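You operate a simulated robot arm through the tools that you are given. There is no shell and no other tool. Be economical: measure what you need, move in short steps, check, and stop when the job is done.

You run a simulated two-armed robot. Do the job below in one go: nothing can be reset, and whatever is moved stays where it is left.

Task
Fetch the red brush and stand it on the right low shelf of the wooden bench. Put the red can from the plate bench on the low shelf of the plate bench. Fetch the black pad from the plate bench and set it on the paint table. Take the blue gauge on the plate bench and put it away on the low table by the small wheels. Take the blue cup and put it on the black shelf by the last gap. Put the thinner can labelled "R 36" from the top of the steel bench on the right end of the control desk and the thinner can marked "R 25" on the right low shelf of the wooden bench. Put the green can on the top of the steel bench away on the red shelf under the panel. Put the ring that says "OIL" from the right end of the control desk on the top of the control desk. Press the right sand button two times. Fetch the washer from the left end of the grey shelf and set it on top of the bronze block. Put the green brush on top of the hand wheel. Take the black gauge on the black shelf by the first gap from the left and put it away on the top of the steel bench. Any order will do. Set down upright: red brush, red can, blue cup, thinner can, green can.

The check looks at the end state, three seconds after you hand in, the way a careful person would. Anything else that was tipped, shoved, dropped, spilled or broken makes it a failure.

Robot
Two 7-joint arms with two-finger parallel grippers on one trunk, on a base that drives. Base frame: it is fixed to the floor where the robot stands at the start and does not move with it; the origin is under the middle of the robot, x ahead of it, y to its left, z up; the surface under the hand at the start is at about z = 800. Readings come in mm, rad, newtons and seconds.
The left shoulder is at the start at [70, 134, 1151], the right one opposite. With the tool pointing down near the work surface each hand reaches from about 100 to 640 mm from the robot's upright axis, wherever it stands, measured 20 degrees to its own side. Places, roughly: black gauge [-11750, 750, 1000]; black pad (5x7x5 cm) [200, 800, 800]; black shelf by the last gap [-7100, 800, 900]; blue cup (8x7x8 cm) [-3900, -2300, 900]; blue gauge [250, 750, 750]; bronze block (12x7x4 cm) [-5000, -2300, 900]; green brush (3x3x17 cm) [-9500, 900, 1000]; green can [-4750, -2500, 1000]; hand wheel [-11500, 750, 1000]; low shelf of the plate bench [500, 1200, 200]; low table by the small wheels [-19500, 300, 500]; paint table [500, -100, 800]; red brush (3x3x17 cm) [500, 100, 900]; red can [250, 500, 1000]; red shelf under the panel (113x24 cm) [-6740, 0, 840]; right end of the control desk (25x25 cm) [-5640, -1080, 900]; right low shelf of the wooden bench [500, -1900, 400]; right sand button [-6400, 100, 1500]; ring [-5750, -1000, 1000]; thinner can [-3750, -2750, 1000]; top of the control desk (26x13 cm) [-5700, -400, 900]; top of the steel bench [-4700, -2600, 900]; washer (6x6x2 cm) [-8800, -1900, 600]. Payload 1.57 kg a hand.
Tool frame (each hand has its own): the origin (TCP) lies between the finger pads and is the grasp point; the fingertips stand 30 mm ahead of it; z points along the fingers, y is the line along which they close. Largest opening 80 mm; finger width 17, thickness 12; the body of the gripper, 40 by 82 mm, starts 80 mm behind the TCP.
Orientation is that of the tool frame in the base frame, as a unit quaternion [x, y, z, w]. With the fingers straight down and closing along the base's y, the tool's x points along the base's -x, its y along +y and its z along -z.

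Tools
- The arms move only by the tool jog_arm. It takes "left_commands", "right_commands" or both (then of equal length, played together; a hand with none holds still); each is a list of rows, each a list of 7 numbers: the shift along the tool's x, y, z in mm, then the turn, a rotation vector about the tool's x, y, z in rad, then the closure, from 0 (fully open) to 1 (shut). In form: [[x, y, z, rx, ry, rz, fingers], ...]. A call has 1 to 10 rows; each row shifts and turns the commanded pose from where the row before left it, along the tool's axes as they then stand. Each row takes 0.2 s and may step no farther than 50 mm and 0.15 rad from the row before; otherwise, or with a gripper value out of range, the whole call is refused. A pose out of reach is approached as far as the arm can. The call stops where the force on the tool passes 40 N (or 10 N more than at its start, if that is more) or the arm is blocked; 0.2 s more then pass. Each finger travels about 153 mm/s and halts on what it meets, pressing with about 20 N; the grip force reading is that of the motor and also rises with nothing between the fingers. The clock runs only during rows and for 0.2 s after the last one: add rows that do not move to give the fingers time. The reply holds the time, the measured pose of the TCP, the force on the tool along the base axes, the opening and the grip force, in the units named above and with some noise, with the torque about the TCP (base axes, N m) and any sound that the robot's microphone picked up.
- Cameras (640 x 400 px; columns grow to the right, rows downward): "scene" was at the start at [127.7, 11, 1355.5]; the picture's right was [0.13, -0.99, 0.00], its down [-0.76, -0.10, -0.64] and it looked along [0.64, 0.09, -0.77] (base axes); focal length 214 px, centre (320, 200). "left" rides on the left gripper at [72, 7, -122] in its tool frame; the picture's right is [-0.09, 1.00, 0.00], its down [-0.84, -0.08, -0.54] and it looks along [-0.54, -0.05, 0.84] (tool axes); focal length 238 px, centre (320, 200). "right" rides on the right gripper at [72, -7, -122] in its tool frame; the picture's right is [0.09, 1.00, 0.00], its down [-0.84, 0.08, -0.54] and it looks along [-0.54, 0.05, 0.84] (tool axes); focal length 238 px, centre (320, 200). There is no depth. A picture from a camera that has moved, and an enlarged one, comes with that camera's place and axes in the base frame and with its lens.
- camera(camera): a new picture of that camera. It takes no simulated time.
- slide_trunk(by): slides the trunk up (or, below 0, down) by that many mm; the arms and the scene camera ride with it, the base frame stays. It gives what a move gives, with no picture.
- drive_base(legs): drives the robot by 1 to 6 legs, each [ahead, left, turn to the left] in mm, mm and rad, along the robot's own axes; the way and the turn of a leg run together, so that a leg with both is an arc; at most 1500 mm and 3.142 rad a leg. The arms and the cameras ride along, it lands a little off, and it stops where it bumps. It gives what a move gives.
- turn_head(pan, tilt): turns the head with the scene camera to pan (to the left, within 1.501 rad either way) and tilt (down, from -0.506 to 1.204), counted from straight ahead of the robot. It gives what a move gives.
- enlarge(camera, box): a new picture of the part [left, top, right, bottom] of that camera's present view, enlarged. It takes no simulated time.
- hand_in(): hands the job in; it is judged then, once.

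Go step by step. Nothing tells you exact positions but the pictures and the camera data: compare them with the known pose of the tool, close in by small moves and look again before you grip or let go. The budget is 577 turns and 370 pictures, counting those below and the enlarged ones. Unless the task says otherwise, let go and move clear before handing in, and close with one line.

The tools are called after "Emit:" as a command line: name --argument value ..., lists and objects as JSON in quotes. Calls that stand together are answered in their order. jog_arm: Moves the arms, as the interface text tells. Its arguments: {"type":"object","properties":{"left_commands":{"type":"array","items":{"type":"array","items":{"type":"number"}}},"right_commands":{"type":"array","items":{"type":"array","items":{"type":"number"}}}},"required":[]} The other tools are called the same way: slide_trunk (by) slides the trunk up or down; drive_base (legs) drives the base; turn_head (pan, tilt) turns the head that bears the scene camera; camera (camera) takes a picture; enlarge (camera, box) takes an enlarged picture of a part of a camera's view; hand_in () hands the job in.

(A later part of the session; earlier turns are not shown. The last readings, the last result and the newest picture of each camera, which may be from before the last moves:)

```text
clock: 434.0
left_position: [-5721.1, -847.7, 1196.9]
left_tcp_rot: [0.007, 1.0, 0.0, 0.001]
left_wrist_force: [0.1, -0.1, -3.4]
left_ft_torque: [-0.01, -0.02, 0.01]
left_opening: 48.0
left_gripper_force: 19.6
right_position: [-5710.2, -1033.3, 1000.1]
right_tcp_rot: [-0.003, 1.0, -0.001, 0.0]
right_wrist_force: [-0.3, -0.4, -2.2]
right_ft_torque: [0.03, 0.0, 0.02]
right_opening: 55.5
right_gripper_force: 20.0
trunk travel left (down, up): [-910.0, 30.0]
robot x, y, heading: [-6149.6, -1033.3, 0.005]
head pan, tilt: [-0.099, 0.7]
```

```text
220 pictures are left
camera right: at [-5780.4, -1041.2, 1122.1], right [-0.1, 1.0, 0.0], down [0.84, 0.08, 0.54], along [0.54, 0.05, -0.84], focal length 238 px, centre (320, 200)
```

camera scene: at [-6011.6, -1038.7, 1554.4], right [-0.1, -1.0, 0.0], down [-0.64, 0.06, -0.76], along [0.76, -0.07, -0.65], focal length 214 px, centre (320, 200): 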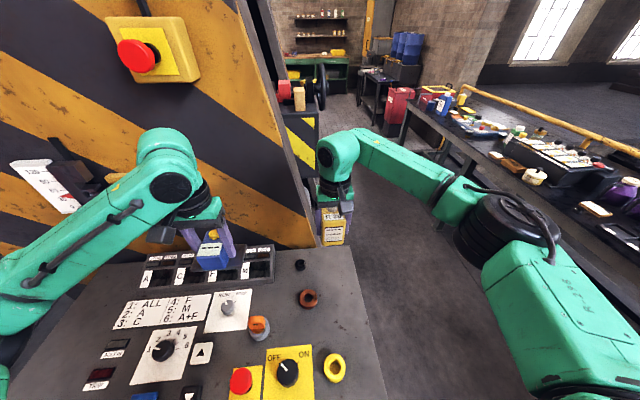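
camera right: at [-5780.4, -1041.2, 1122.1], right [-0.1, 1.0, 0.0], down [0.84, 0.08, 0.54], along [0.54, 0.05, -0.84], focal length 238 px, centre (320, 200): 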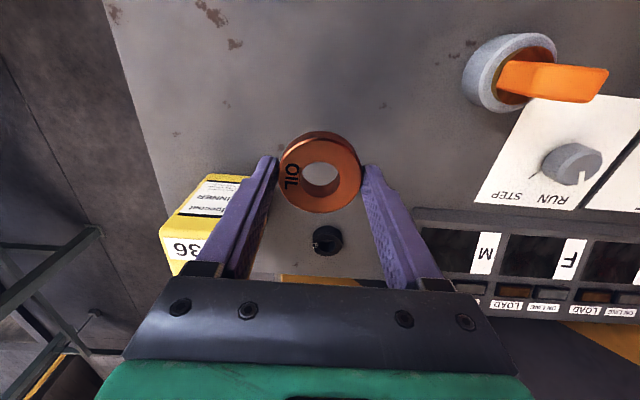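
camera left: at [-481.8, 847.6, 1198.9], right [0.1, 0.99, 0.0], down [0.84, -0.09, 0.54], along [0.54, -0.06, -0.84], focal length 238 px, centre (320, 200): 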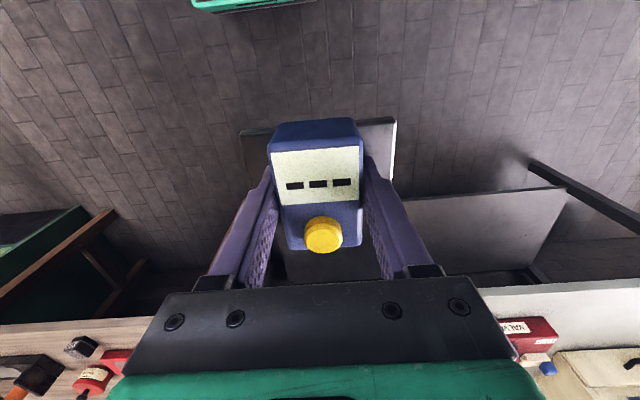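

Ring held. Raise it and look at the left part of the desk.

Emit:
jog_arm --right_commands '[[0, 0, -45, 0, 0, 0, 1], [0, 0, -45, 0, 0, 0, 1], [0, 0, -45, 0, 0, 0, 1], [0, 0, -30, 0, 0, 0, 1]]'

Emit:
drive_base --legs '[[-250, 0, 0], [0, 250, 0]]'

Emit:
turn_head --pan 0.5 --tilt 0.5

Emit:
camera --camera "scene"

```text
clock: 435.0
left_position: [-5720.7, -847.9, 1196.5]
left_tcp_rot: [0.007, 1.0, 0.0, 0.0]
left_wrist_force: [0.7, 0.1, -4.5]
left_ft_torque: [-0.01, 0.0, 0.01]
left_opening: 47.8
left_gripper_force: 19.9
right_position: [-5708.8, -1032.2, 1164.2]
right_tcp_rot: [-0.003, 1.0, 0.0, 0.0]
right_wrist_force: [-0.6, 0.1, -2.1]
right_ft_torque: [-0.02, 0.0, 0.0]
right_opening: 55.5
right_gripper_force: 19.9
trunk travel left (down, up): [-910.0, 30.0]
robot x, y, heading: [-6151.5, -1033.2, 0.003]
head pan, tilt: [-0.099, 0.7]
```

```text
clock: 438.2
left_position: [-5968.0, -601.6, 1198.3]
left_tcp_rot: [0.006, 1.0, 0.001, 0.0]
left_wrist_force: [0.9, 0.7, -4.4]
left_ft_torque: [0.02, 0.0, 0.04]
left_opening: 48.0
left_gripper_force: 19.9
right_position: [-5955.7, -784.2, 1163.7]
right_tcp_rot: [-0.004, 1.0, 0.001, -0.001]
right_wrist_force: [0.6, -0.4, -2.3]
right_ft_torque: [0.04, -0.02, 0.0]
right_opening: 55.5
right_gripper_force: 19.9
trunk travel left (down, up): [-910.0, 30.0]
robot x, y, heading: [-6397.0, -780.9, 0.005]
head pan, tilt: [-0.099, 0.7]
```

```text
clock: 439.2
left_position: [-5968.8, -597.2, 1197.1]
left_tcp_rot: [0.005, 1.0, 0.0, 0.0]
left_wrist_force: [-0.2, 0.1, -4.2]
left_ft_torque: [-0.07, 0.01, 0.01]
left_opening: 47.9
left_gripper_force: 20.0
right_position: [-5957.0, -780.9, 1163.3]
right_tcp_rot: [-0.004, 1.0, -0.001, -0.001]
right_wrist_force: [-0.4, -0.2, -2.0]
right_ft_torque: [0.0, -0.02, 0.02]
right_opening: 55.8
right_gripper_force: 20.1
trunk travel left (down, up): [-910.0, 30.0]
robot x, y, heading: [-6395.8, -782.1, 0.006]
head pan, tilt: [0.499, 0.499]
```

```text
219 pictures are left
camera scene: at [-6264.9, -736.1, 1572.0], right [0.48, -0.87, 0.0], down [-0.42, -0.23, -0.88], along [0.77, 0.42, -0.48], focal length 214 px, centre (320, 200)
```

scene: 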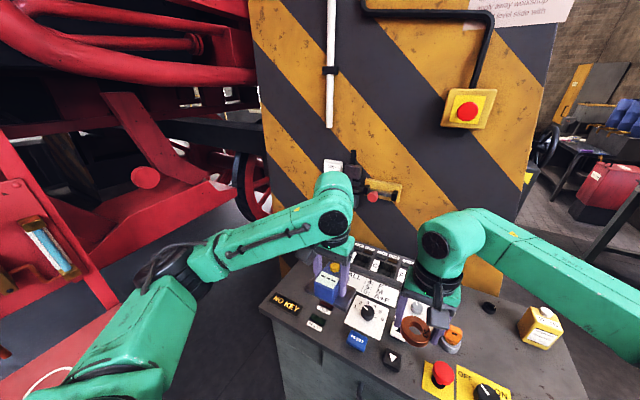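

Emit:
jog_arm --left_commands '[[45, 20, 0, 0, 0, 0, 1], [45, 20, 0, 0, 0, 0, 1], [45, 20, 0, 0, 0, 0, 1], [20, 40, 0, 0, 0, 0, 1], [0, 30, 0, 0, 0, 0, 1]]'

Emit:
drive_base --legs '[[0, 0, 0.75], [160, -215, 0]]'

Emit:
camera --camera "right"

Emit:
turn_head --pan 0 --tilt 0.7

Emit:
camera --camera "scene"

```text
clock: 440.4
left_position: [-6077.8, -484.4, 1198.5]
left_tcp_rot: [0.006, 1.0, -0.003, 0.001]
left_wrist_force: [-0.2, -0.4, -3.6]
left_ft_torque: [-0.03, 0.03, -0.03]
left_opening: 48.0
left_gripper_force: 20.0
left hand out of reach, approached as far as the arm can: row 3, 4
right_position: [-5960.0, -778.9, 1166.4]
right_tcp_rot: [-0.005, 1.0, -0.001, 0.001]
right_wrist_force: [-0.1, 0.3, -1.8]
right_ft_torque: [0.0, -0.05, -0.01]
right_opening: 55.4
right_gripper_force: 20.6
trunk travel left (down, up): [-910.0, 30.0]
robot x, y, heading: [-6403.4, -782.8, 0.005]
head pan, tilt: [0.499, 0.499]
```

```text
clock: 443.9
left_position: [-6193.6, -376.0, 1198.2]
left_tcp_rot: [-0.368, 0.93, 0.0, -0.001]
left_wrist_force: [0.9, -0.5, -3.9]
left_ft_torque: [-0.01, 0.08, -0.02]
left_opening: 47.9
left_gripper_force: 19.6
right_position: [-5904.6, -507.5, 1162.0]
right_tcp_rot: [-0.378, 0.926, 0.001, -0.002]
right_wrist_force: [0.6, -1.1, -2.4]
right_ft_torque: [0.0, 0.04, 0.01]
right_opening: 55.9
right_gripper_force: 20.3
trunk travel left (down, up): [-910.0, 30.0]
robot x, y, heading: [-6228.3, -811.3, 0.773]
head pan, tilt: [0.499, 0.499]
stopped in leg 2: the robot was blocked; the commanded pose is now the measured one
```

```text
218 pictures are left
camera right: at [-5950.1, -561.3, 1286.1], right [-0.76, 0.65, 0.0], down [0.55, 0.64, 0.54], along [0.35, 0.41, -0.84], focal length 238 px, centre (320, 200)
```

right: 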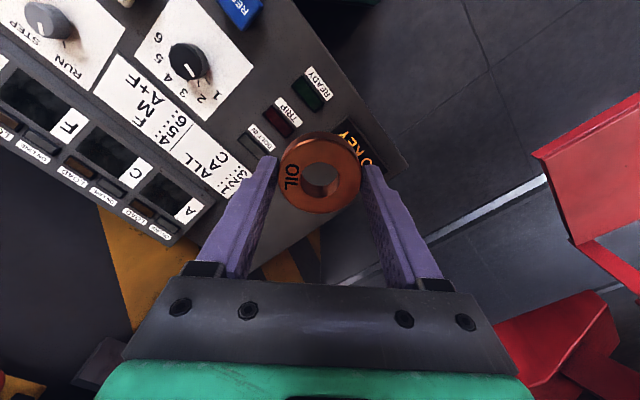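

```text
clock: 444.9
left_position: [-6197.4, -376.6, 1199.6]
left_tcp_rot: [-0.368, 0.93, -0.001, 0.001]
left_wrist_force: [0.4, 0.3, -3.3]
left_ft_torque: [0.0, 0.01, 0.0]
left_opening: 48.0
left_gripper_force: 19.9
right_position: [-5907.0, -506.3, 1164.6]
right_tcp_rot: [-0.377, 0.926, 0.0, -0.001]
right_wrist_force: [-0.3, -0.1, -1.2]
right_ft_torque: [-0.04, 0.0, -0.01]
right_opening: 55.8
right_gripper_force: 19.9
trunk travel left (down, up): [-910.0, 30.0]
robot x, y, heading: [-6222.5, -808.9, 0.769]
head pan, tilt: [0.0, 0.7]
```

```text
217 pictures are left
camera scene: at [-6126.7, -715.8, 1554.4], right [0.7, -0.72, 0.0], down [-0.46, -0.45, -0.76], along [0.55, 0.53, -0.64], focal length 214 px, centre (320, 200)
```

scene: 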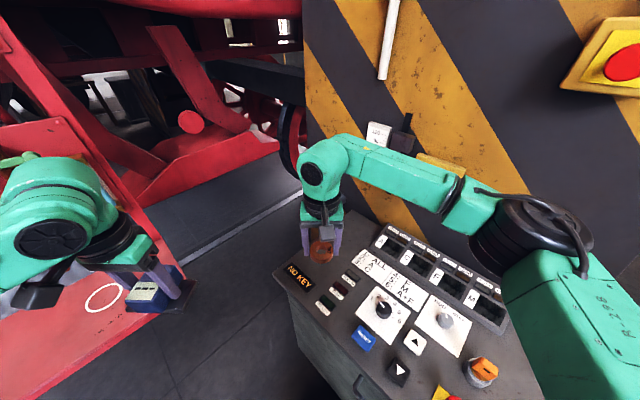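

The base corner touched the desk at this angle. I'll square up to heading 0 further north and approach straight.

Emit:
drive_base --legs '[[-80, 0, 0], [0, 0, -0.77], [0, 345, 0], [120, 0, 0]]'

Emit:
camera --camera "right"

Emit:
turn_head --pan 0.6 --tilt 0.6

Emit:
camera --camera "scene"

```text
clock: 450.7
left_position: [-5849.0, -226.0, 1197.9]
left_tcp_rot: [0.006, 1.0, -0.002, 0.001]
left_wrist_force: [-0.1, 0.4, -3.3]
left_ft_torque: [0.0, 0.0, 0.0]
left_opening: 47.8
left_gripper_force: 19.5
right_position: [-5728.6, -519.9, 1166.5]
right_tcp_rot: [-0.004, 1.0, 0.0, 0.001]
right_wrist_force: [-0.2, -0.5, -2.6]
right_ft_torque: [-0.04, -0.02, -0.02]
right_opening: 55.5
right_gripper_force: 19.6
trunk travel left (down, up): [-910.0, 30.0]
robot x, y, heading: [-6162.6, -523.9, 0.004]
head pan, tilt: [0.0, 0.7]
```

```text
216 pictures are left
camera right: at [-5800.3, -528.0, 1288.5], right [-0.1, 0.99, 0.0], down [0.83, 0.09, 0.54], along [0.54, 0.05, -0.84], focal length 238 px, centre (320, 200)
```

right: 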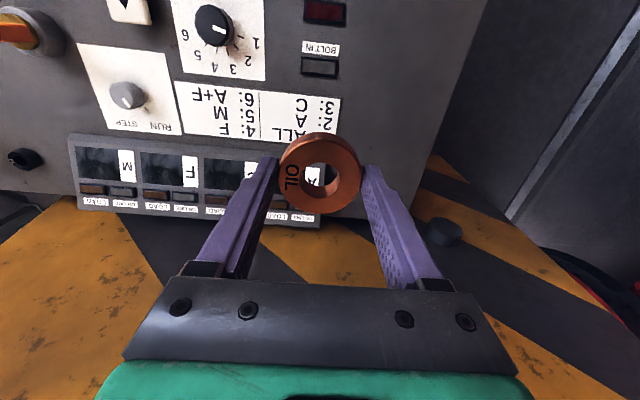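

```text
clock: 451.7
left_position: [-5842.7, -225.5, 1197.9]
left_tcp_rot: [0.005, 1.0, 0.0, -0.001]
left_wrist_force: [0.9, 1.0, -4.3]
left_ft_torque: [0.01, 0.0, 0.0]
left_opening: 47.8
left_gripper_force: 20.0
right_position: [-5724.8, -519.9, 1164.8]
right_tcp_rot: [-0.004, 1.0, 0.0, 0.0]
right_wrist_force: [-0.3, -0.2, -2.5]
right_ft_torque: [-0.03, -0.02, 0.0]
right_opening: 55.5
right_gripper_force: 19.8
trunk travel left (down, up): [-910.0, 30.0]
robot x, y, heading: [-6165.0, -519.4, 0.007]
head pan, tilt: [0.6, 0.6]
```

```text
215 pictures are left
camera scene: at [-6040.4, -469.3, 1562.9], right [0.57, -0.82, 0.0], down [-0.47, -0.32, -0.82], along [0.68, 0.47, -0.57], focal length 214 px, centre (320, 200)
```

scene: 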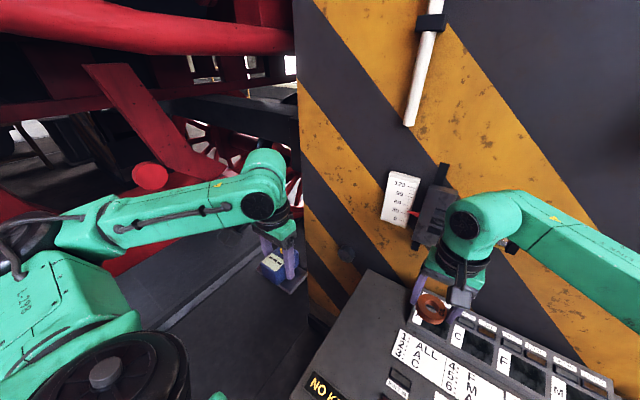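

Emit:
jog_arm --right_commands '[[-12, 38, 0, 0, 0, 0, 1], [-12, 38, 0, 0, 0, 0, 1], [-11, 39, 0, 0, 0, 0, 1], [0, 0, 45, 0, 0, 0, 1], [0, 0, 45, 0, 0, 0, 1], [0, 0, 45, 0, 0, 0, 1]]'

Emit:
camera --camera "right"

```text
clock: 453.1
left_position: [-5845.0, -223.8, 1198.4]
left_tcp_rot: [0.006, 1.0, -0.001, -0.001]
left_wrist_force: [-1.3, -0.3, -4.5]
left_ft_torque: [-0.01, 0.01, 0.02]
left_opening: 48.0
left_gripper_force: 20.4
right_position: [-5691.1, -404.7, 1031.0]
right_tcp_rot: [-0.005, 1.0, 0.0, 0.0]
right_wrist_force: [0.1, -0.3, -2.4]
right_ft_torque: [0.01, -0.01, -0.04]
right_opening: 55.4
right_gripper_force: 20.3
trunk travel left (down, up): [-910.0, 30.0]
robot x, y, heading: [-6166.8, -520.3, 0.007]
head pan, tilt: [0.6, 0.6]
```

```text
214 pictures are left
camera right: at [-5761.6, -412.2, 1153.8], right [-0.1, 0.99, 0.0], down [0.84, 0.09, 0.54], along [0.54, 0.05, -0.84], focal length 238 px, centre (320, 200)
```

right: 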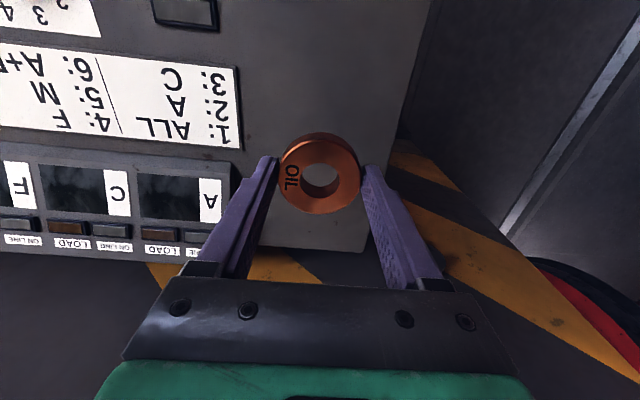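

Emit:
jog_arm --right_commands '[[0, 0, 45, 0, 0, 0, 1], [0, 0, 45, 0, 0, 0, 1], [0, 0, 5, 0, 0, 0, 1], [0, 0, 3, 0, 0, 0, 1]]'

Emit:
jog_arm --right_commands '[[0, 0, 2, 0, 0, 0, 1], [0, 0, 2, 0, 0, 0, 1]]'

```text
clock: 454.1
left_position: [-5842.7, -225.9, 1197.9]
left_tcp_rot: [0.004, 1.0, 0.0, -0.001]
left_wrist_force: [0.3, 0.4, -2.9]
left_ft_torque: [0.03, 0.02, 0.0]
left_opening: 47.7
left_gripper_force: 20.3
right_position: [-5697.6, -401.6, 954.5]
right_tcp_rot: [-0.013, 1.0, 0.003, -0.003]
right_wrist_force: [0.0, 1.1, -2.2]
right_ft_torque: [0.01, 0.01, 0.01]
right_opening: 55.4
right_gripper_force: 19.8
right hand out of reach, approached as far as the arm can: row 2, 4
trunk travel left (down, up): [-910.0, 30.0]
robot x, y, heading: [-6167.8, -518.5, 0.009]
head pan, tilt: [0.6, 0.6]
```

```text
clock: 454.7
left_position: [-5843.1, -225.3, 1197.9]
left_tcp_rot: [0.004, 1.0, 0.0, -0.001]
left_wrist_force: [-0.5, 0.5, -3.7]
left_ft_torque: [-0.03, 0.01, 0.01]
left_opening: 47.9
left_gripper_force: 19.9
right_position: [-5693.1, -407.9, 948.8]
right_tcp_rot: [-0.004, 1.0, -0.001, -0.001]
right_wrist_force: [-0.4, 0.4, -2.7]
right_ft_torque: [-0.01, -0.02, 0.01]
right_opening: 55.3
right_gripper_force: 20.4
right hand out of reach, approached as far as the arm can: row 1
trunk travel left (down, up): [-910.0, 30.0]
robot x, y, heading: [-6166.9, -519.5, 0.01]
head pan, tilt: [0.6, 0.6]
```

Emit:
slide_trunk --by -16

```text
clock: 455.3
left_position: [-5843.7, -226.1, 1181.4]
left_tcp_rot: [0.006, 1.0, -0.002, -0.001]
left_wrist_force: [0.4, -1.0, -2.7]
left_ft_torque: [0.0, 0.0, -0.02]
left_opening: 47.8
left_gripper_force: 20.1
right_position: [-5692.3, -407.9, 934.7]
right_tcp_rot: [-0.004, 1.0, 0.0, 0.001]
right_wrist_force: [-0.3, -0.2, -2.5]
right_ft_torque: [0.0, 0.0, -0.01]
right_opening: 55.5
right_gripper_force: 20.7
trunk travel left (down, up): [-894.0, 46.0]
robot x, y, heading: [-6170.6, -520.4, 0.006]
head pan, tilt: [0.6, 0.6]
```

Emit:
slide_trunk --by -4

Emit:
slide_trunk --by -3

Emit:
camera --camera "right"

```text
clock: 455.8
left_position: [-5844.1, -226.1, 1177.7]
left_tcp_rot: [0.006, 1.0, -0.001, -0.001]
left_wrist_force: [-0.7, -0.3, -3.7]
left_ft_torque: [-0.01, 0.04, 0.03]
left_opening: 47.7
left_gripper_force: 20.0
right_position: [-5693.3, -407.2, 930.3]
right_tcp_rot: [-0.005, 1.0, 0.0, -0.001]
right_wrist_force: [1.1, 0.8, -0.7]
right_ft_torque: [0.0, -0.04, 0.04]
right_opening: 55.5
right_gripper_force: 19.7
trunk travel left (down, up): [-890.0, 50.0]
robot x, y, heading: [-6168.1, -520.8, 0.007]
head pan, tilt: [0.6, 0.6]
```

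```text
clock: 456.4
left_position: [-5845.0, -226.9, 1176.5]
left_tcp_rot: [0.005, 1.0, 0.0, 0.0]
left_wrist_force: [0.1, -1.0, -3.4]
left_ft_torque: [0.0, 0.02, 0.04]
left_opening: 48.0
left_gripper_force: 19.5
right_position: [-5693.7, -407.4, 929.3]
right_tcp_rot: [-0.006, 1.0, 0.001, 0.003]
right_wrist_force: [7.3, -0.4, 24.6]
right_ft_torque: [-0.7, 0.16, 0.32]
right_opening: 55.6
right_gripper_force: 20.0
trunk travel left (down, up): [-887.0, 53.0]
robot x, y, heading: [-6164.5, -519.6, 0.012]
head pan, tilt: [0.6, 0.6]
```

```text
213 pictures are left
camera right: at [-5764.4, -415.2, 1052.4], right [-0.1, 0.99, 0.0], down [0.83, 0.09, 0.55], along [0.54, 0.06, -0.84], focal length 238 px, centre (320, 200)
```

right: 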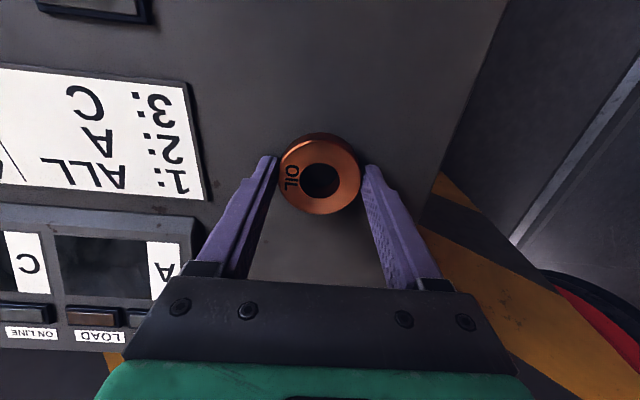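

Contact. Release and raise.

Emit:
jog_arm --right_commands '[[0, 0, 0, 0, 0, 0, 0.6], [0, 0, 0, 0, 0, 0, 0.1], [0, 0, 0, 0, 0, 0, 0], [0, 0, -30, 0, 0, 0, 0], [0, 0, -45, 0, 0, 0, 0], [0, 0, -45, 0, 0, 0, 0], [20, -20, -40, 0, 0, 0, 0]]'

Emit:
camera --camera "right"

```text
clock: 457.9
left_position: [-5843.7, -228.5, 1175.6]
left_tcp_rot: [0.005, 1.0, 0.001, 0.0]
left_wrist_force: [-0.3, -0.9, -3.3]
left_ft_torque: [0.02, 0.0, 0.02]
left_opening: 47.8
left_gripper_force: 20.0
right_position: [-5714.6, -430.5, 1085.9]
right_tcp_rot: [-0.004, 1.0, 0.001, -0.001]
right_wrist_force: [-0.4, 0.5, 0.7]
right_ft_torque: [0.04, -0.01, 0.02]
right_opening: 80.1
right_gripper_force: 0.2
trunk travel left (down, up): [-887.0, 53.0]
robot x, y, heading: [-6164.3, -518.5, 0.009]
head pan, tilt: [0.6, 0.6]
```

```text
212 pictures are left
camera right: at [-5785.0, -438.6, 1209.3], right [-0.1, 0.99, 0.0], down [0.84, 0.08, 0.54], along [0.54, 0.06, -0.84], focal length 238 px, centre (320, 200)
```

right: 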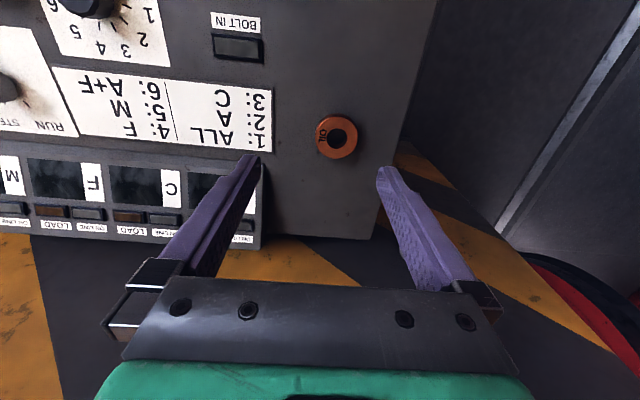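

Ring done. Next the sand panel: back off, turn north, and look.

Emit:
drive_base --legs '[[-280, 0, 0], [0, -300, 0], [0, 0, 1.56]]'

Emit:
turn_head --pan 0.0 --tilt 0.2

Emit:
camera --camera "scene"

```text
clock: 465.4
left_position: [-6729.4, -500.2, 1175.1]
left_tcp_rot: [-0.698, 0.716, 0.0, -0.001]
left_wrist_force: [1.3, 0.0, -3.6]
left_ft_torque: [-0.04, 0.02, -0.04]
left_opening: 47.8
left_gripper_force: 20.2
right_position: [-6528.1, -374.3, 1085.5]
right_tcp_rot: [-0.706, 0.708, 0.001, -0.001]
right_wrist_force: [-0.5, 0.5, -0.6]
right_ft_torque: [0.0, 0.0, 0.0]
right_opening: 79.9
right_gripper_force: 0.1
trunk travel left (down, up): [-887.0, 53.0]
robot x, y, heading: [-6437.7, -827.7, 1.564]
head pan, tilt: [0.6, 0.6]
```

```text
clock: 466.4
left_position: [-6732.2, -501.9, 1175.0]
left_tcp_rot: [-0.698, 0.716, -0.001, 0.001]
left_wrist_force: [0.1, 0.0, -3.2]
left_ft_torque: [-0.01, -0.01, -0.03]
left_opening: 47.9
left_gripper_force: 19.5
right_position: [-6526.2, -373.5, 1084.9]
right_tcp_rot: [-0.706, 0.708, 0.0, 0.0]
right_wrist_force: [0.1, -0.1, 0.3]
right_ft_torque: [0.02, -0.03, 0.02]
right_opening: 80.1
right_gripper_force: 0.0
trunk travel left (down, up): [-887.0, 53.0]
robot x, y, heading: [-6442.0, -827.4, 1.561]
head pan, tilt: [0.0, 0.201]
```

```text
211 pictures are left
camera scene: at [-6438.9, -682.6, 1576.8], right [1.0, -0.01, 0.0], down [0.0, -0.2, -0.98], along [0.01, 0.98, -0.2], focal length 214 px, centre (320, 200)
```

scene: 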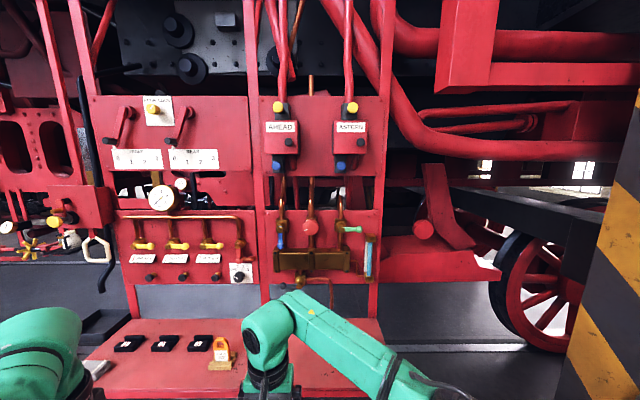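

Emit:
enlarge --camera "scene" --box '[240, 80, 400, 200]'

Emit:
enlarge --camera "scene" --box '[80, 80, 260, 290]'

```text
3.33 times, centred on (320, 140) of scene
camera zoom: at [-6438.9, -682.6, 1576.8], right [1.0, -0.01, 0.0], down [0.0, -0.2, -0.98], along [0.01, 0.98, -0.2], focal length 715 px, centre (320, 400)
```

zoom: 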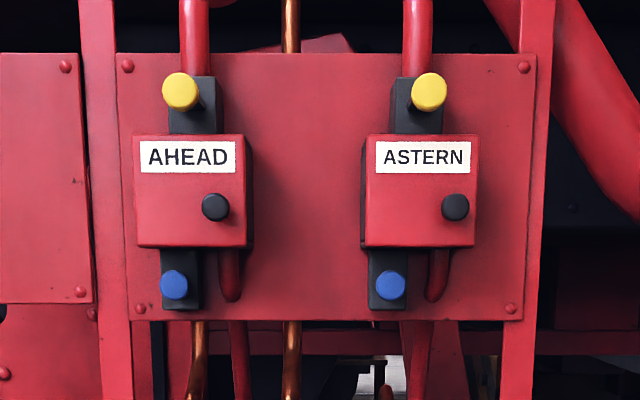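

```text
1.90 times, centred on (170, 185) of scene
camera zoom: at [-6438.9, -682.6, 1576.8], right [1.0, -0.01, 0.0], down [0.0, -0.2, -0.98], along [0.01, 0.98, -0.2], focal length 408 px, centre (606, 229)
```

zoom: 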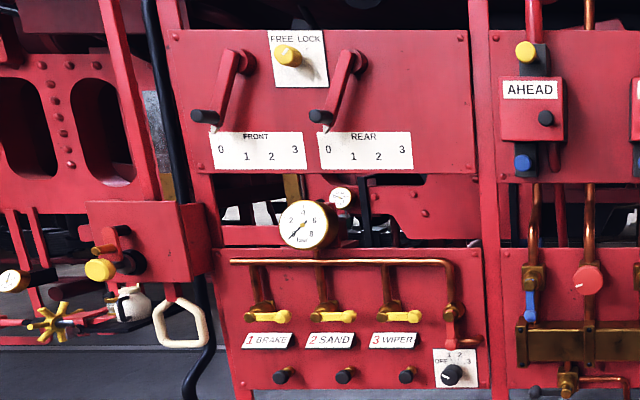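

The AHEAD/ASTERN boxes look like the sander controls; the button candidates are on the ASTERN (right) box. I'll point the right hand forward, raise it, and look from closer.

Emit:
jog_arm --right_commands '[[20, 0, -30, 0, -0.143, 0, 0.5], [20, 0, -30, 0, -0.143, 0, 1], [0, 0, 0, 0, -0.143, 0, 1], [0, 0, 0, 0, -0.143, 0, 1], [0, 0, 0, 0, -0.143, 0, 1], [0, 0, 0, 0, -0.143, 0, 1], [0, 0, 0, 0, -0.143, 0, 1], [0, 0, 0, 0, -0.143, 0, 1], [0, 0, 0, 0, -0.143, 0, 1], [0, 0, 0, 0, -0.143, 0, 1]]'

Emit:
jog_arm --right_commands '[[-40, 20, 0, 0, -0.14, 0, 1], [-45, 0, 0, 0, 0, 0, 1], [-45, 0, 0, 0, 0, 0, 1], [-45, 0, 0, 0, 0, 0, 1], [-45, 0, 0, 0, 0, 0, 1], [-45, 0, 0, 0, 0, 0, 1]]'

Emit:
camera --camera "right"

Emit:
camera --camera "scene"

```text
clock: 468.6
left_position: [-6731.9, -501.3, 1175.4]
left_tcp_rot: [-0.699, 0.716, 0.0, 0.001]
left_wrist_force: [0.2, 0.1, -3.1]
left_ft_torque: [-0.03, -0.01, 0.02]
left_opening: 47.9
left_gripper_force: 20.2
right_position: [-6527.6, -418.6, 1143.1]
right_tcp_rot: [-0.533, 0.534, 0.464, 0.465]
right_wrist_force: [0.2, 0.2, -0.5]
right_ft_torque: [0.0, 0.01, -0.02]
right_opening: 0.2
right_gripper_force: 20.0
trunk travel left (down, up): [-887.0, 53.0]
robot x, y, heading: [-6442.7, -830.5, 1.561]
head pan, tilt: [0.0, 0.201]
```

```text
clock: 469.9
left_position: [-6731.1, -502.7, 1175.6]
left_tcp_rot: [-0.698, 0.716, 0.0, 0.0]
left_wrist_force: [0.0, -0.2, -3.2]
left_ft_torque: [0.01, 0.03, 0.01]
left_opening: 47.7
left_gripper_force: 19.9
right_position: [-6545.7, -413.0, 1408.7]
right_tcp_rot: [-0.499, 0.502, 0.499, 0.5]
right_wrist_force: [-0.5, -0.3, 0.0]
right_ft_torque: [0.01, -0.02, -0.01]
right_opening: 0.3
right_gripper_force: 20.3
trunk travel left (down, up): [-887.0, 53.0]
robot x, y, heading: [-6442.0, -825.1, 1.563]
head pan, tilt: [0.0, 0.201]
```

```text
208 pictures are left
camera right: at [-6537.8, -536.8, 1337.5], right [-1.0, 0.0, -0.09], down [-0.08, -0.54, 0.84], along [-0.05, 0.84, 0.54], focal length 238 px, centre (320, 200)
```

right: 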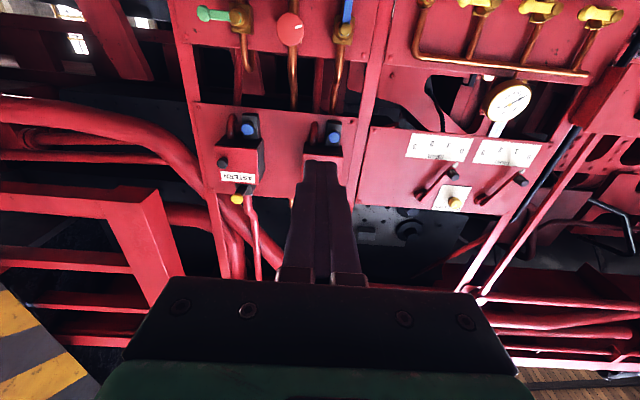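

```text
207 pictures are left
camera scene: at [-6437.4, -683.7, 1576.9], right [1.0, -0.01, 0.0], down [0.0, -0.2, -0.98], along [0.01, 0.98, -0.2], focal length 214 px, centre (320, 200)
```

scene: 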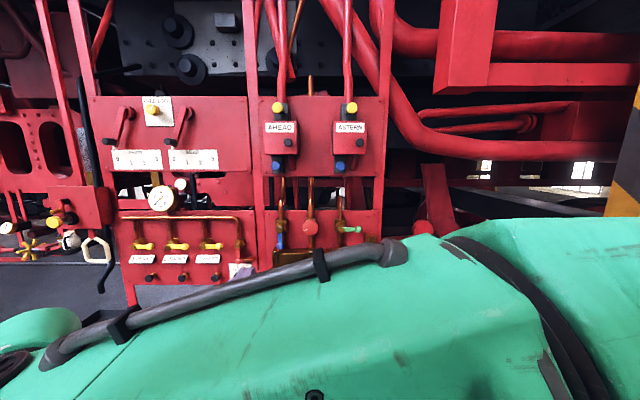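

Emit:
enlarge --camera "right" --box '[180, 90, 360, 220]'

Emit:
enlarge --camera "scene" --box '[320, 85, 390, 190]'

Emit:
enlarge --camera "scene" --box '[250, 180, 390, 270]'

```text
3.08 times, centred on (270, 155) of right
camera zoom: at [-6537.8, -536.8, 1337.5], right [-1.0, 0.0, -0.09], down [-0.08, -0.54, 0.84], along [-0.05, 0.84, 0.54], focal length 733 px, centre (474, 338)
```

zoom: 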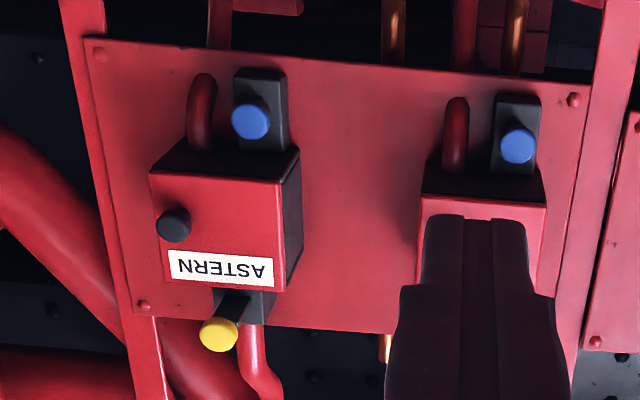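

```text
3.81 times, centred on (355, 138) of scene
camera zoom: at [-6437.4, -683.7, 1576.9], right [1.0, -0.01, 0.0], down [0.0, -0.2, -0.98], along [0.01, 0.98, -0.2], focal length 817 px, centre (187, 438)
```

zoom: 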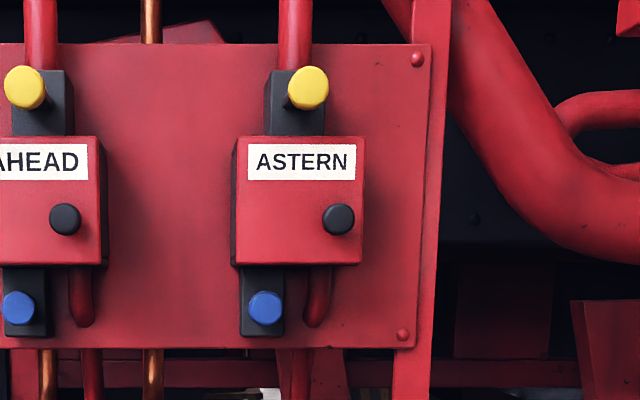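

```text
4.44 times, centred on (320, 225) of scene
camera zoom: at [-6437.4, -683.7, 1576.9], right [1.0, -0.01, 0.0], down [0.0, -0.2, -0.98], along [0.01, 0.98, -0.2], focal length 953 px, centre (320, 89)
```

zoom: 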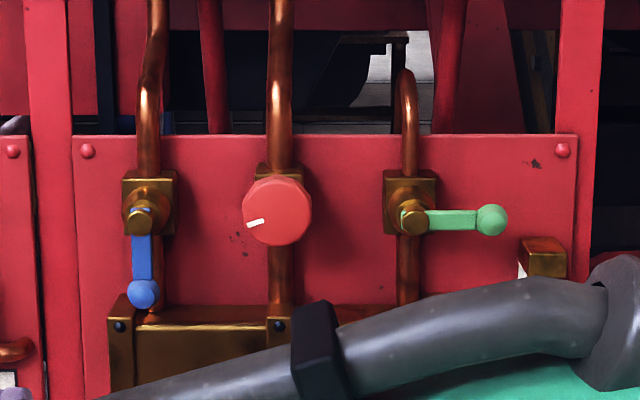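

Rounded listing coordinates match the blue button under the ASTERN box, at about (−6355, 104, 1543), so that is the right sand button. I'll line the closed fingers up with it.

Emit:
jog_arm --right_commands '[[-27, -38, 0, 0, 0, 0, 1], [-27, -38, 0, 0, 0, 0, 1], [-27, -38, 0, 0, 0, 0, 1], [-27, -38, 0, 0, 0, 0, 1], [-26, -39, 0, 0, 0, 0, 1]]'

Emit:
drive_base --legs '[[250, 0, 0.008]]'

Emit:
camera --camera "right"

Emit:
camera --camera "scene"

```text
clock: 471.1
left_position: [-6727.4, -502.0, 1175.6]
left_tcp_rot: [-0.698, 0.716, 0.001, -0.002]
left_wrist_force: [-0.2, -0.1, -4.3]
left_ft_torque: [0.01, -0.01, -0.02]
left_opening: 47.8
left_gripper_force: 19.8
right_position: [-6349.7, -410.8, 1541.5]
right_tcp_rot: [-0.499, 0.502, 0.5, 0.499]
right_wrist_force: [0.4, -0.6, -0.3]
right_ft_torque: [0.01, 0.02, 0.04]
right_opening: 0.0
right_gripper_force: 20.3
trunk travel left (down, up): [-887.0, 53.0]
robot x, y, heading: [-6442.4, -827.5, 1.559]
head pan, tilt: [0.0, 0.201]
```

```text
clock: 473.0
left_position: [-6733.9, -258.1, 1176.1]
left_tcp_rot: [-0.701, 0.713, 0.001, 0.0]
left_wrist_force: [0.1, -0.7, -3.3]
left_ft_torque: [0.01, -0.01, -0.01]
left_opening: 48.0
left_gripper_force: 19.5
right_position: [-6358.2, -166.2, 1541.8]
right_tcp_rot: [-0.501, 0.498, 0.503, 0.498]
right_wrist_force: [0.8, -0.7, 0.7]
right_ft_torque: [0.01, -0.01, 0.03]
right_opening: 0.0
right_gripper_force: 19.8
trunk travel left (down, up): [-887.0, 53.0]
robot x, y, heading: [-6439.1, -576.0, 1.573]
head pan, tilt: [0.0, 0.201]
```

```text
203 pictures are left
camera right: at [-6349.7, -289.0, 1471.0], right [-1.0, -0.01, -0.09], down [-0.07, -0.54, 0.84], along [-0.05, 0.84, 0.54], focal length 238 px, centre (320, 200)
```

right: 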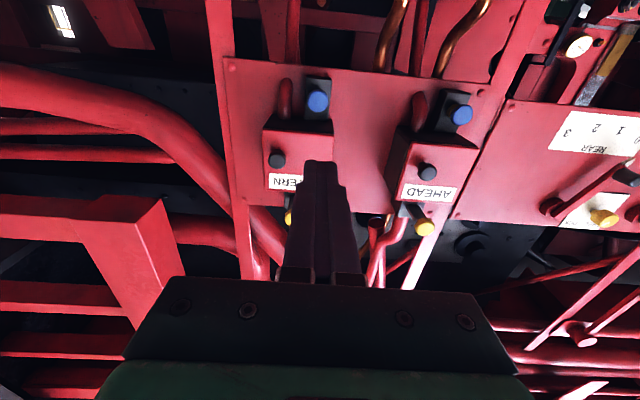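

```text
202 pictures are left
camera scene: at [-6439.5, -438.9, 1577.3], right [1.0, 0.0, 0.0], down [0.0, -0.2, -0.98], along [0.0, 0.98, -0.2], focal length 214 px, centre (320, 200)
```

scene: 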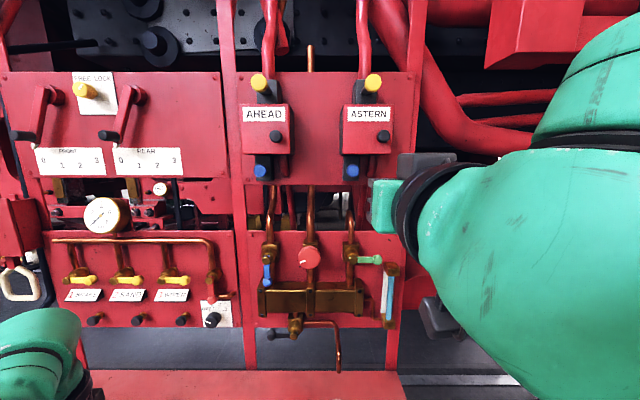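

Emit:
drive_base --legs '[[100, 0, 0]]'

Emit:
jog_arm --right_commands '[[0, 0, 40, 0, 0, 0, 1], [0, 0, 40, 0, 0, 0, 1]]'

Emit:
camera --camera "right"

Emit:
camera --camera "scene"

```text
clock: 474.1
left_position: [-6733.9, -162.4, 1177.1]
left_tcp_rot: [-0.702, 0.712, 0.002, 0.001]
left_wrist_force: [0.2, -0.6, -3.0]
left_ft_torque: [0.02, 0.01, 0.01]
left_opening: 48.0
left_gripper_force: 20.0
right_position: [-6357.8, -70.8, 1542.8]
right_tcp_rot: [-0.499, 0.498, 0.502, 0.5]
right_wrist_force: [-0.1, -0.1, -0.5]
right_ft_torque: [0.02, -0.01, -0.02]
right_opening: 0.0
right_gripper_force: 19.5
trunk travel left (down, up): [-887.0, 53.0]
robot x, y, heading: [-6439.2, -479.9, 1.579]
head pan, tilt: [0.0, 0.201]
```

```text
clock: 474.7
left_position: [-6733.3, -156.4, 1174.9]
left_tcp_rot: [-0.701, 0.713, -0.001, 0.0]
left_wrist_force: [0.3, -0.4, -3.8]
left_ft_torque: [0.0, 0.0, 0.01]
left_opening: 47.9
left_gripper_force: 20.0
right_position: [-6358.2, 17.9, 1540.6]
right_tcp_rot: [-0.501, 0.499, 0.502, 0.499]
right_wrist_force: [-0.1, -0.5, -0.8]
right_ft_torque: [-0.01, 0.0, -0.02]
right_opening: 0.0
right_gripper_force: 19.9
trunk travel left (down, up): [-887.0, 53.0]
robot x, y, heading: [-6442.0, -476.9, 1.57]
head pan, tilt: [0.0, 0.201]
```

```text
201 pictures are left
camera right: at [-6349.8, -104.7, 1469.7], right [-1.0, -0.01, -0.09], down [-0.07, -0.54, 0.84], along [-0.05, 0.84, 0.54], focal length 238 px, centre (320, 200)
```

right: 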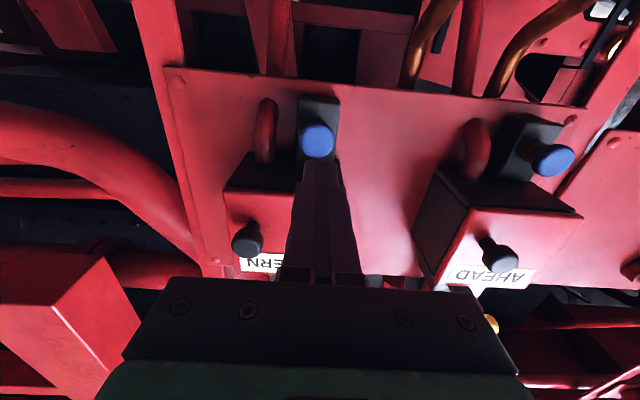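

```text
200 pictures are left
camera scene: at [-6439.7, -334.4, 1576.9], right [1.0, 0.0, 0.0], down [0.0, -0.2, -0.98], along [0.0, 0.98, -0.2], focal length 214 px, centre (320, 200)
```

scene: 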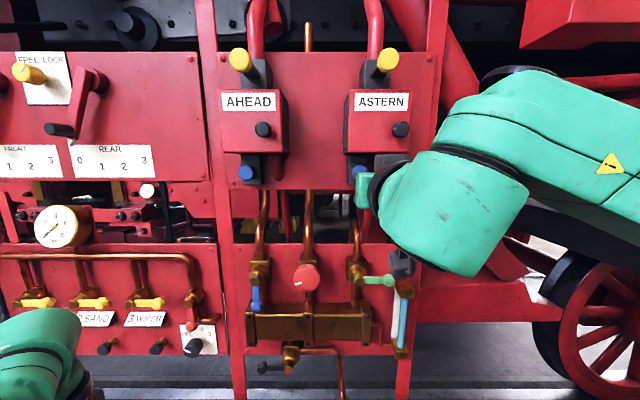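

Emit:
jog_arm --right_commands '[[0, -3, 25, 0, 0, 0, 1], [0, 0, 20, 0, 0, 0, 1]]'

Emit:
camera --camera "right"

Emit:
jog_arm --right_commands '[[0, 0, 4, 0, 0, 0, 1], [0, 0, 4, 0, 0, 0, 1], [0, 0, 4, 0, 0, 0, 1]]'

```text
clock: 475.3
left_position: [-6733.8, -153.8, 1175.2]
left_tcp_rot: [-0.702, 0.712, -0.001, -0.001]
left_wrist_force: [0.6, 0.4, -3.7]
left_ft_torque: [-0.02, -0.01, 0.0]
left_opening: 47.9
left_gripper_force: 20.7
right_position: [-6354.6, 64.5, 1538.6]
right_tcp_rot: [0.501, -0.499, -0.501, -0.499]
right_wrist_force: [-0.3, 0.0, 0.5]
right_ft_torque: [0.02, -0.01, 0.01]
right_opening: 0.2
right_gripper_force: 19.6
trunk travel left (down, up): [-887.0, 53.0]
robot x, y, heading: [-6441.2, -479.1, 1.572]
head pan, tilt: [0.0, 0.201]
```

```text
199 pictures are left
camera right: at [-6346.1, -58.2, 1468.2], right [-1.0, -0.01, -0.09], down [-0.07, -0.54, 0.84], along [-0.05, 0.84, 0.54], focal length 238 px, centre (320, 200)
```

right: 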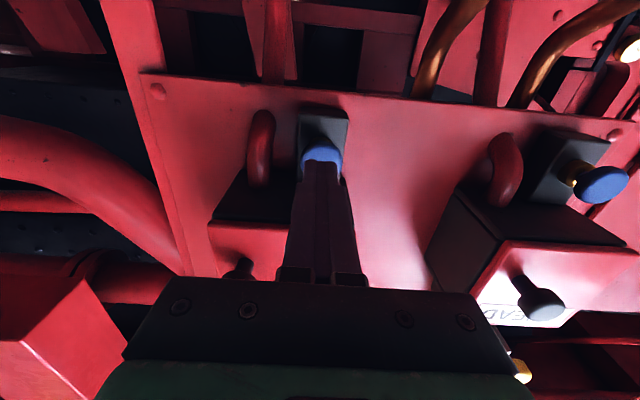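

```text
clock: 476.1
left_position: [-6733.9, -155.7, 1174.3]
left_tcp_rot: [-0.701, 0.713, 0.0, -0.001]
left_wrist_force: [0.1, -0.5, -3.4]
left_ft_torque: [0.01, -0.01, -0.01]
left_opening: 48.1
left_gripper_force: 20.0
right_position: [-6355.3, 74.0, 1539.3]
right_tcp_rot: [-0.502, 0.498, 0.502, 0.498]
right_wrist_force: [0.0, -1.2, 0.1]
right_ft_torque: [0.01, 0.0, -0.04]
right_opening: 0.0
right_gripper_force: 19.5
trunk travel left (down, up): [-887.0, 53.0]
robot x, y, heading: [-6441.2, -479.5, 1.573]
head pan, tilt: [0.0, 0.201]
```

Emit:
jog_arm --right_commands '[[0, 0, 4, 0, 0, 0, 1], [0, 0, 4, 0, 0, 0, 1]]'

Emit:
jog_arm --right_commands '[[0, 0, 4, 0, 0, 0, 1], [0, 0, 4, 0, 0, 0, 1]]'

```text
clock: 476.7
left_position: [-6733.9, -154.9, 1174.3]
left_tcp_rot: [-0.702, 0.712, -0.001, -0.001]
left_wrist_force: [1.0, 0.8, -3.5]
left_ft_torque: [0.01, -0.01, 0.0]
left_opening: 47.8
left_gripper_force: 20.1
right_position: [-6356.5, 84.2, 1541.0]
right_tcp_rot: [-0.501, 0.499, 0.501, 0.498]
right_wrist_force: [-0.7, 0.4, -0.1]
right_ft_torque: [-0.03, 0.0, 0.03]
right_opening: 0.1
right_gripper_force: 19.9
trunk travel left (down, up): [-887.0, 53.0]
robot x, y, heading: [-6437.3, -476.5, 1.571]
head pan, tilt: [0.0, 0.201]
```

```text
clock: 477.3
left_position: [-6733.2, -156.9, 1176.0]
left_tcp_rot: [-0.702, 0.712, 0.001, 0.0]
left_wrist_force: [0.7, 0.1, -3.8]
left_ft_torque: [-0.06, 0.04, -0.01]
left_opening: 47.8
left_gripper_force: 19.5
right_position: [-6356.7, 88.3, 1541.4]
right_tcp_rot: [0.501, -0.499, -0.501, -0.499]
right_wrist_force: [0.4, -4.6, -1.5]
right_ft_torque: [-0.05, 0.02, 0.0]
right_opening: 0.2
right_gripper_force: 19.9
trunk travel left (down, up): [-887.0, 53.0]
robot x, y, heading: [-6441.4, -479.4, 1.569]
head pan, tilt: [0.0, 0.201]
```

Emit:
jog_arm --right_commands '[[0, 0, 2, 0, 0, 0, 1], [0, 0, 2, 0, 0, 0, 1]]'

Emit:
jog_arm --right_commands '[[0, 0, 2, 0, 0, 0, 1], [0, 0, 2, 0, 0, 0, 1]]'

```text
clock: 477.9
left_position: [-6733.2, -157.8, 1175.6]
left_tcp_rot: [-0.701, 0.713, 0.001, 0.0]
left_wrist_force: [-0.8, 0.6, -4.5]
left_ft_torque: [-0.02, -0.04, -0.04]
left_opening: 48.1
left_gripper_force: 20.2
right_position: [-6357.1, 91.6, 1541.3]
right_tcp_rot: [-0.5, 0.499, 0.502, 0.499]
right_wrist_force: [0.3, -6.0, -1.8]
right_ft_torque: [-0.02, 0.02, -0.01]
right_opening: 0.0
right_gripper_force: 19.9
trunk travel left (down, up): [-887.0, 53.0]
robot x, y, heading: [-6440.8, -477.8, 1.573]
head pan, tilt: [0.0, 0.201]
heard: click
```

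```text
clock: 478.5
left_position: [-6734.1, -159.1, 1176.7]
left_tcp_rot: [-0.702, 0.712, 0.001, 0.001]
left_wrist_force: [0.9, 0.4, -3.1]
left_ft_torque: [-0.03, 0.01, 0.02]
left_opening: 47.7
left_gripper_force: 19.8
right_position: [-6355.6, 95.1, 1542.9]
right_tcp_rot: [-0.5, 0.498, 0.503, 0.499]
right_wrist_force: [1.0, -9.7, -2.1]
right_ft_torque: [-0.06, -0.03, -0.07]
right_opening: 0.0
right_gripper_force: 20.0
trunk travel left (down, up): [-887.0, 53.0]
robot x, y, heading: [-6440.6, -477.3, 1.576]
head pan, tilt: [0.0, 0.201]
```

Click heard: one press. Retreat to release, then press a second time.

Emit:
jog_arm --right_commands '[[0, 0, -10, 0, 0, 0, 1], [0, 0, -10, 0, 0, 0, 1], [0, 0, 0, 0, 0, 0, 1], [0, 0, 0, 0, 0, 0, 1]]'

Emit:
jog_arm --right_commands '[[0, 0, 8, 0, 0, 0, 1], [0, 0, 4, 0, 0, 0, 1], [0, 0, 3, 0, 0, 0, 1], [0, 0, 2, 0, 0, 0, 1], [0, 0, 2, 0, 0, 0, 1]]'

```text
clock: 479.5
left_position: [-6733.4, -155.5, 1174.8]
left_tcp_rot: [-0.701, 0.713, -0.001, -0.001]
left_wrist_force: [0.0, -0.6, -3.8]
left_ft_torque: [-0.05, 0.01, -0.03]
left_opening: 47.7
left_gripper_force: 19.9
right_position: [-6356.2, 79.2, 1541.6]
right_tcp_rot: [-0.501, 0.499, 0.501, 0.499]
right_wrist_force: [0.0, 0.0, -0.1]
right_ft_torque: [0.01, 0.02, -0.05]
right_opening: 0.1
right_gripper_force: 20.1
trunk travel left (down, up): [-887.0, 53.0]
robot x, y, heading: [-6439.4, -478.8, 1.576]
head pan, tilt: [0.0, 0.201]
```

```text
clock: 480.7
left_position: [-6732.9, -159.0, 1174.9]
left_tcp_rot: [-0.702, 0.712, 0.0, 0.002]
left_wrist_force: [0.6, 0.0, -4.3]
left_ft_torque: [-0.02, 0.05, 0.02]
left_opening: 47.9
left_gripper_force: 20.2
right_position: [-6354.9, 94.7, 1542.9]
right_tcp_rot: [-0.502, 0.498, 0.503, 0.498]
right_wrist_force: [1.0, -7.6, -4.1]
right_ft_torque: [-0.12, 0.0, -0.05]
right_opening: 0.0
right_gripper_force: 20.2
trunk travel left (down, up): [-887.0, 53.0]
robot x, y, heading: [-6439.8, -476.6, 1.571]
head pan, tilt: [0.0, 0.201]
heard: click
```

Two presses done. Retract and back away, then restore the right hand to pointing down.

Emit:
jog_arm --right_commands '[[0, 0, -45, 0, 0, 0, 1], [0, 0, -45, 0, 0, 0, 1], [0, 0, -45, 0, 0, 0, 1], [0, 0, -45, 0, 0, 0, 1]]'

Emit:
drive_base --legs '[[-600, 0, 0]]'

Emit:
jog_arm --right_commands '[[45, 0, 0, 0, 0, 0, 1], [45, 0, 0, 0, 0, 0, 1], [45, 0, 0, 0, 0, 0, 1], [45, 0, 0, 0, 0, 0, 1], [45, 0, 0, 0, 0, 0, 1], [45, 0, 0, 0, 0, 0, 0], [45, 0, 0, 0, 0, 0, 0]]'

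Emit:
jog_arm --right_commands '[[0, 0, 0, 0, 0.143, 0, 0], [0, 0, 0, 0, 0.143, 0, 0], [0, 0, 0, 0, 0.143, 0, 0], [0, 0, 0, 0, 0.143, 0, 0], [0, 0, 0, 0, 0.143, 0, 0], [0, 0, 0, 0, 0.143, 0, 0], [0, 0, 0, 0, 0.143, 0, 0], [0, 0, 0, 0, 0.143, 0, 0], [0, 0, 0, 0, 0.143, 0, 0], [0, 0, 0, 0, 0.143, 0, 0]]'

Emit:
camera --camera "scene"

```text
clock: 481.7
left_position: [-6734.1, -157.3, 1175.9]
left_tcp_rot: [-0.702, 0.712, -0.001, 0.001]
left_wrist_force: [-0.2, -0.3, -4.4]
left_ft_torque: [-0.02, -0.01, -0.02]
left_opening: 47.8
left_gripper_force: 20.1
right_position: [-6355.8, -81.8, 1542.3]
right_tcp_rot: [0.502, -0.498, -0.501, -0.498]
right_wrist_force: [0.5, -0.4, -0.2]
right_ft_torque: [0.02, -0.01, 0.02]
right_opening: 0.0
right_gripper_force: 20.0
trunk travel left (down, up): [-887.0, 53.0]
robot x, y, heading: [-6441.8, -475.4, 1.574]
head pan, tilt: [0.0, 0.201]
```

```text
clock: 485.1
left_position: [-6731.3, -753.1, 1174.7]
left_tcp_rot: [-0.701, 0.713, 0.0, -0.001]
left_wrist_force: [-0.4, 0.4, -3.3]
left_ft_torque: [-0.04, 0.05, 0.03]
left_opening: 48.1
left_gripper_force: 19.9
right_position: [-6353.5, -675.9, 1541.0]
right_tcp_rot: [0.501, -0.499, -0.501, -0.499]
right_wrist_force: [-0.2, 0.6, 0.6]
right_ft_torque: [0.03, 0.02, 0.01]
right_opening: 0.2
right_gripper_force: 20.1
trunk travel left (down, up): [-887.0, 53.0]
robot x, y, heading: [-6435.5, -1074.9, 1.571]
head pan, tilt: [0.0, 0.201]
```

```text
clock: 486.7
left_position: [-6732.4, -752.9, 1174.9]
left_tcp_rot: [-0.701, 0.713, 0.0, 0.001]
left_wrist_force: [0.0, -0.3, -4.3]
left_ft_torque: [0.0, 0.01, -0.04]
left_opening: 48.0
left_gripper_force: 19.8
right_position: [-6354.5, -679.0, 1407.9]
right_tcp_rot: [-0.5, 0.499, 0.501, 0.499]
right_wrist_force: [-0.7, -0.4, -1.1]
right_ft_torque: [0.04, 0.03, -0.01]
right_opening: 80.1
right_gripper_force: 0.1
right hand out of reach, approached as far as the arm can: row 4, 5, 6, 7
trunk travel left (down, up): [-887.0, 53.0]
robot x, y, heading: [-6440.8, -1075.3, 1.575]
head pan, tilt: [0.0, 0.201]
```

```text
clock: 488.9
left_position: [-6732.9, -753.9, 1175.3]
left_tcp_rot: [-0.701, 0.713, -0.002, 0.0]
left_wrist_force: [0.2, -0.1, -4.1]
left_ft_torque: [0.04, -0.03, 0.01]
left_opening: 47.7
left_gripper_force: 20.6
right_position: [-6352.4, -676.4, 1407.2]
right_tcp_rot: [0.708, -0.703, -0.05, -0.048]
right_wrist_force: [-0.2, 0.2, 0.7]
right_ft_torque: [0.0, 0.01, 0.0]
right_opening: 80.0
right_gripper_force: 0.0
trunk travel left (down, up): [-887.0, 53.0]
robot x, y, heading: [-6439.6, -1075.5, 1.573]
head pan, tilt: [0.0, 0.201]
```

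```text
198 pictures are left
camera scene: at [-6438.9, -930.8, 1576.7], right [1.0, 0.0, 0.0], down [0.0, -0.2, -0.98], along [0.0, 0.98, -0.2], focal length 214 px, centre (320, 200)
```

scene: 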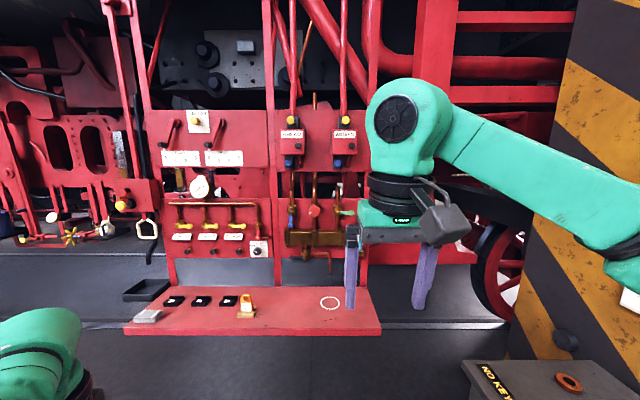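

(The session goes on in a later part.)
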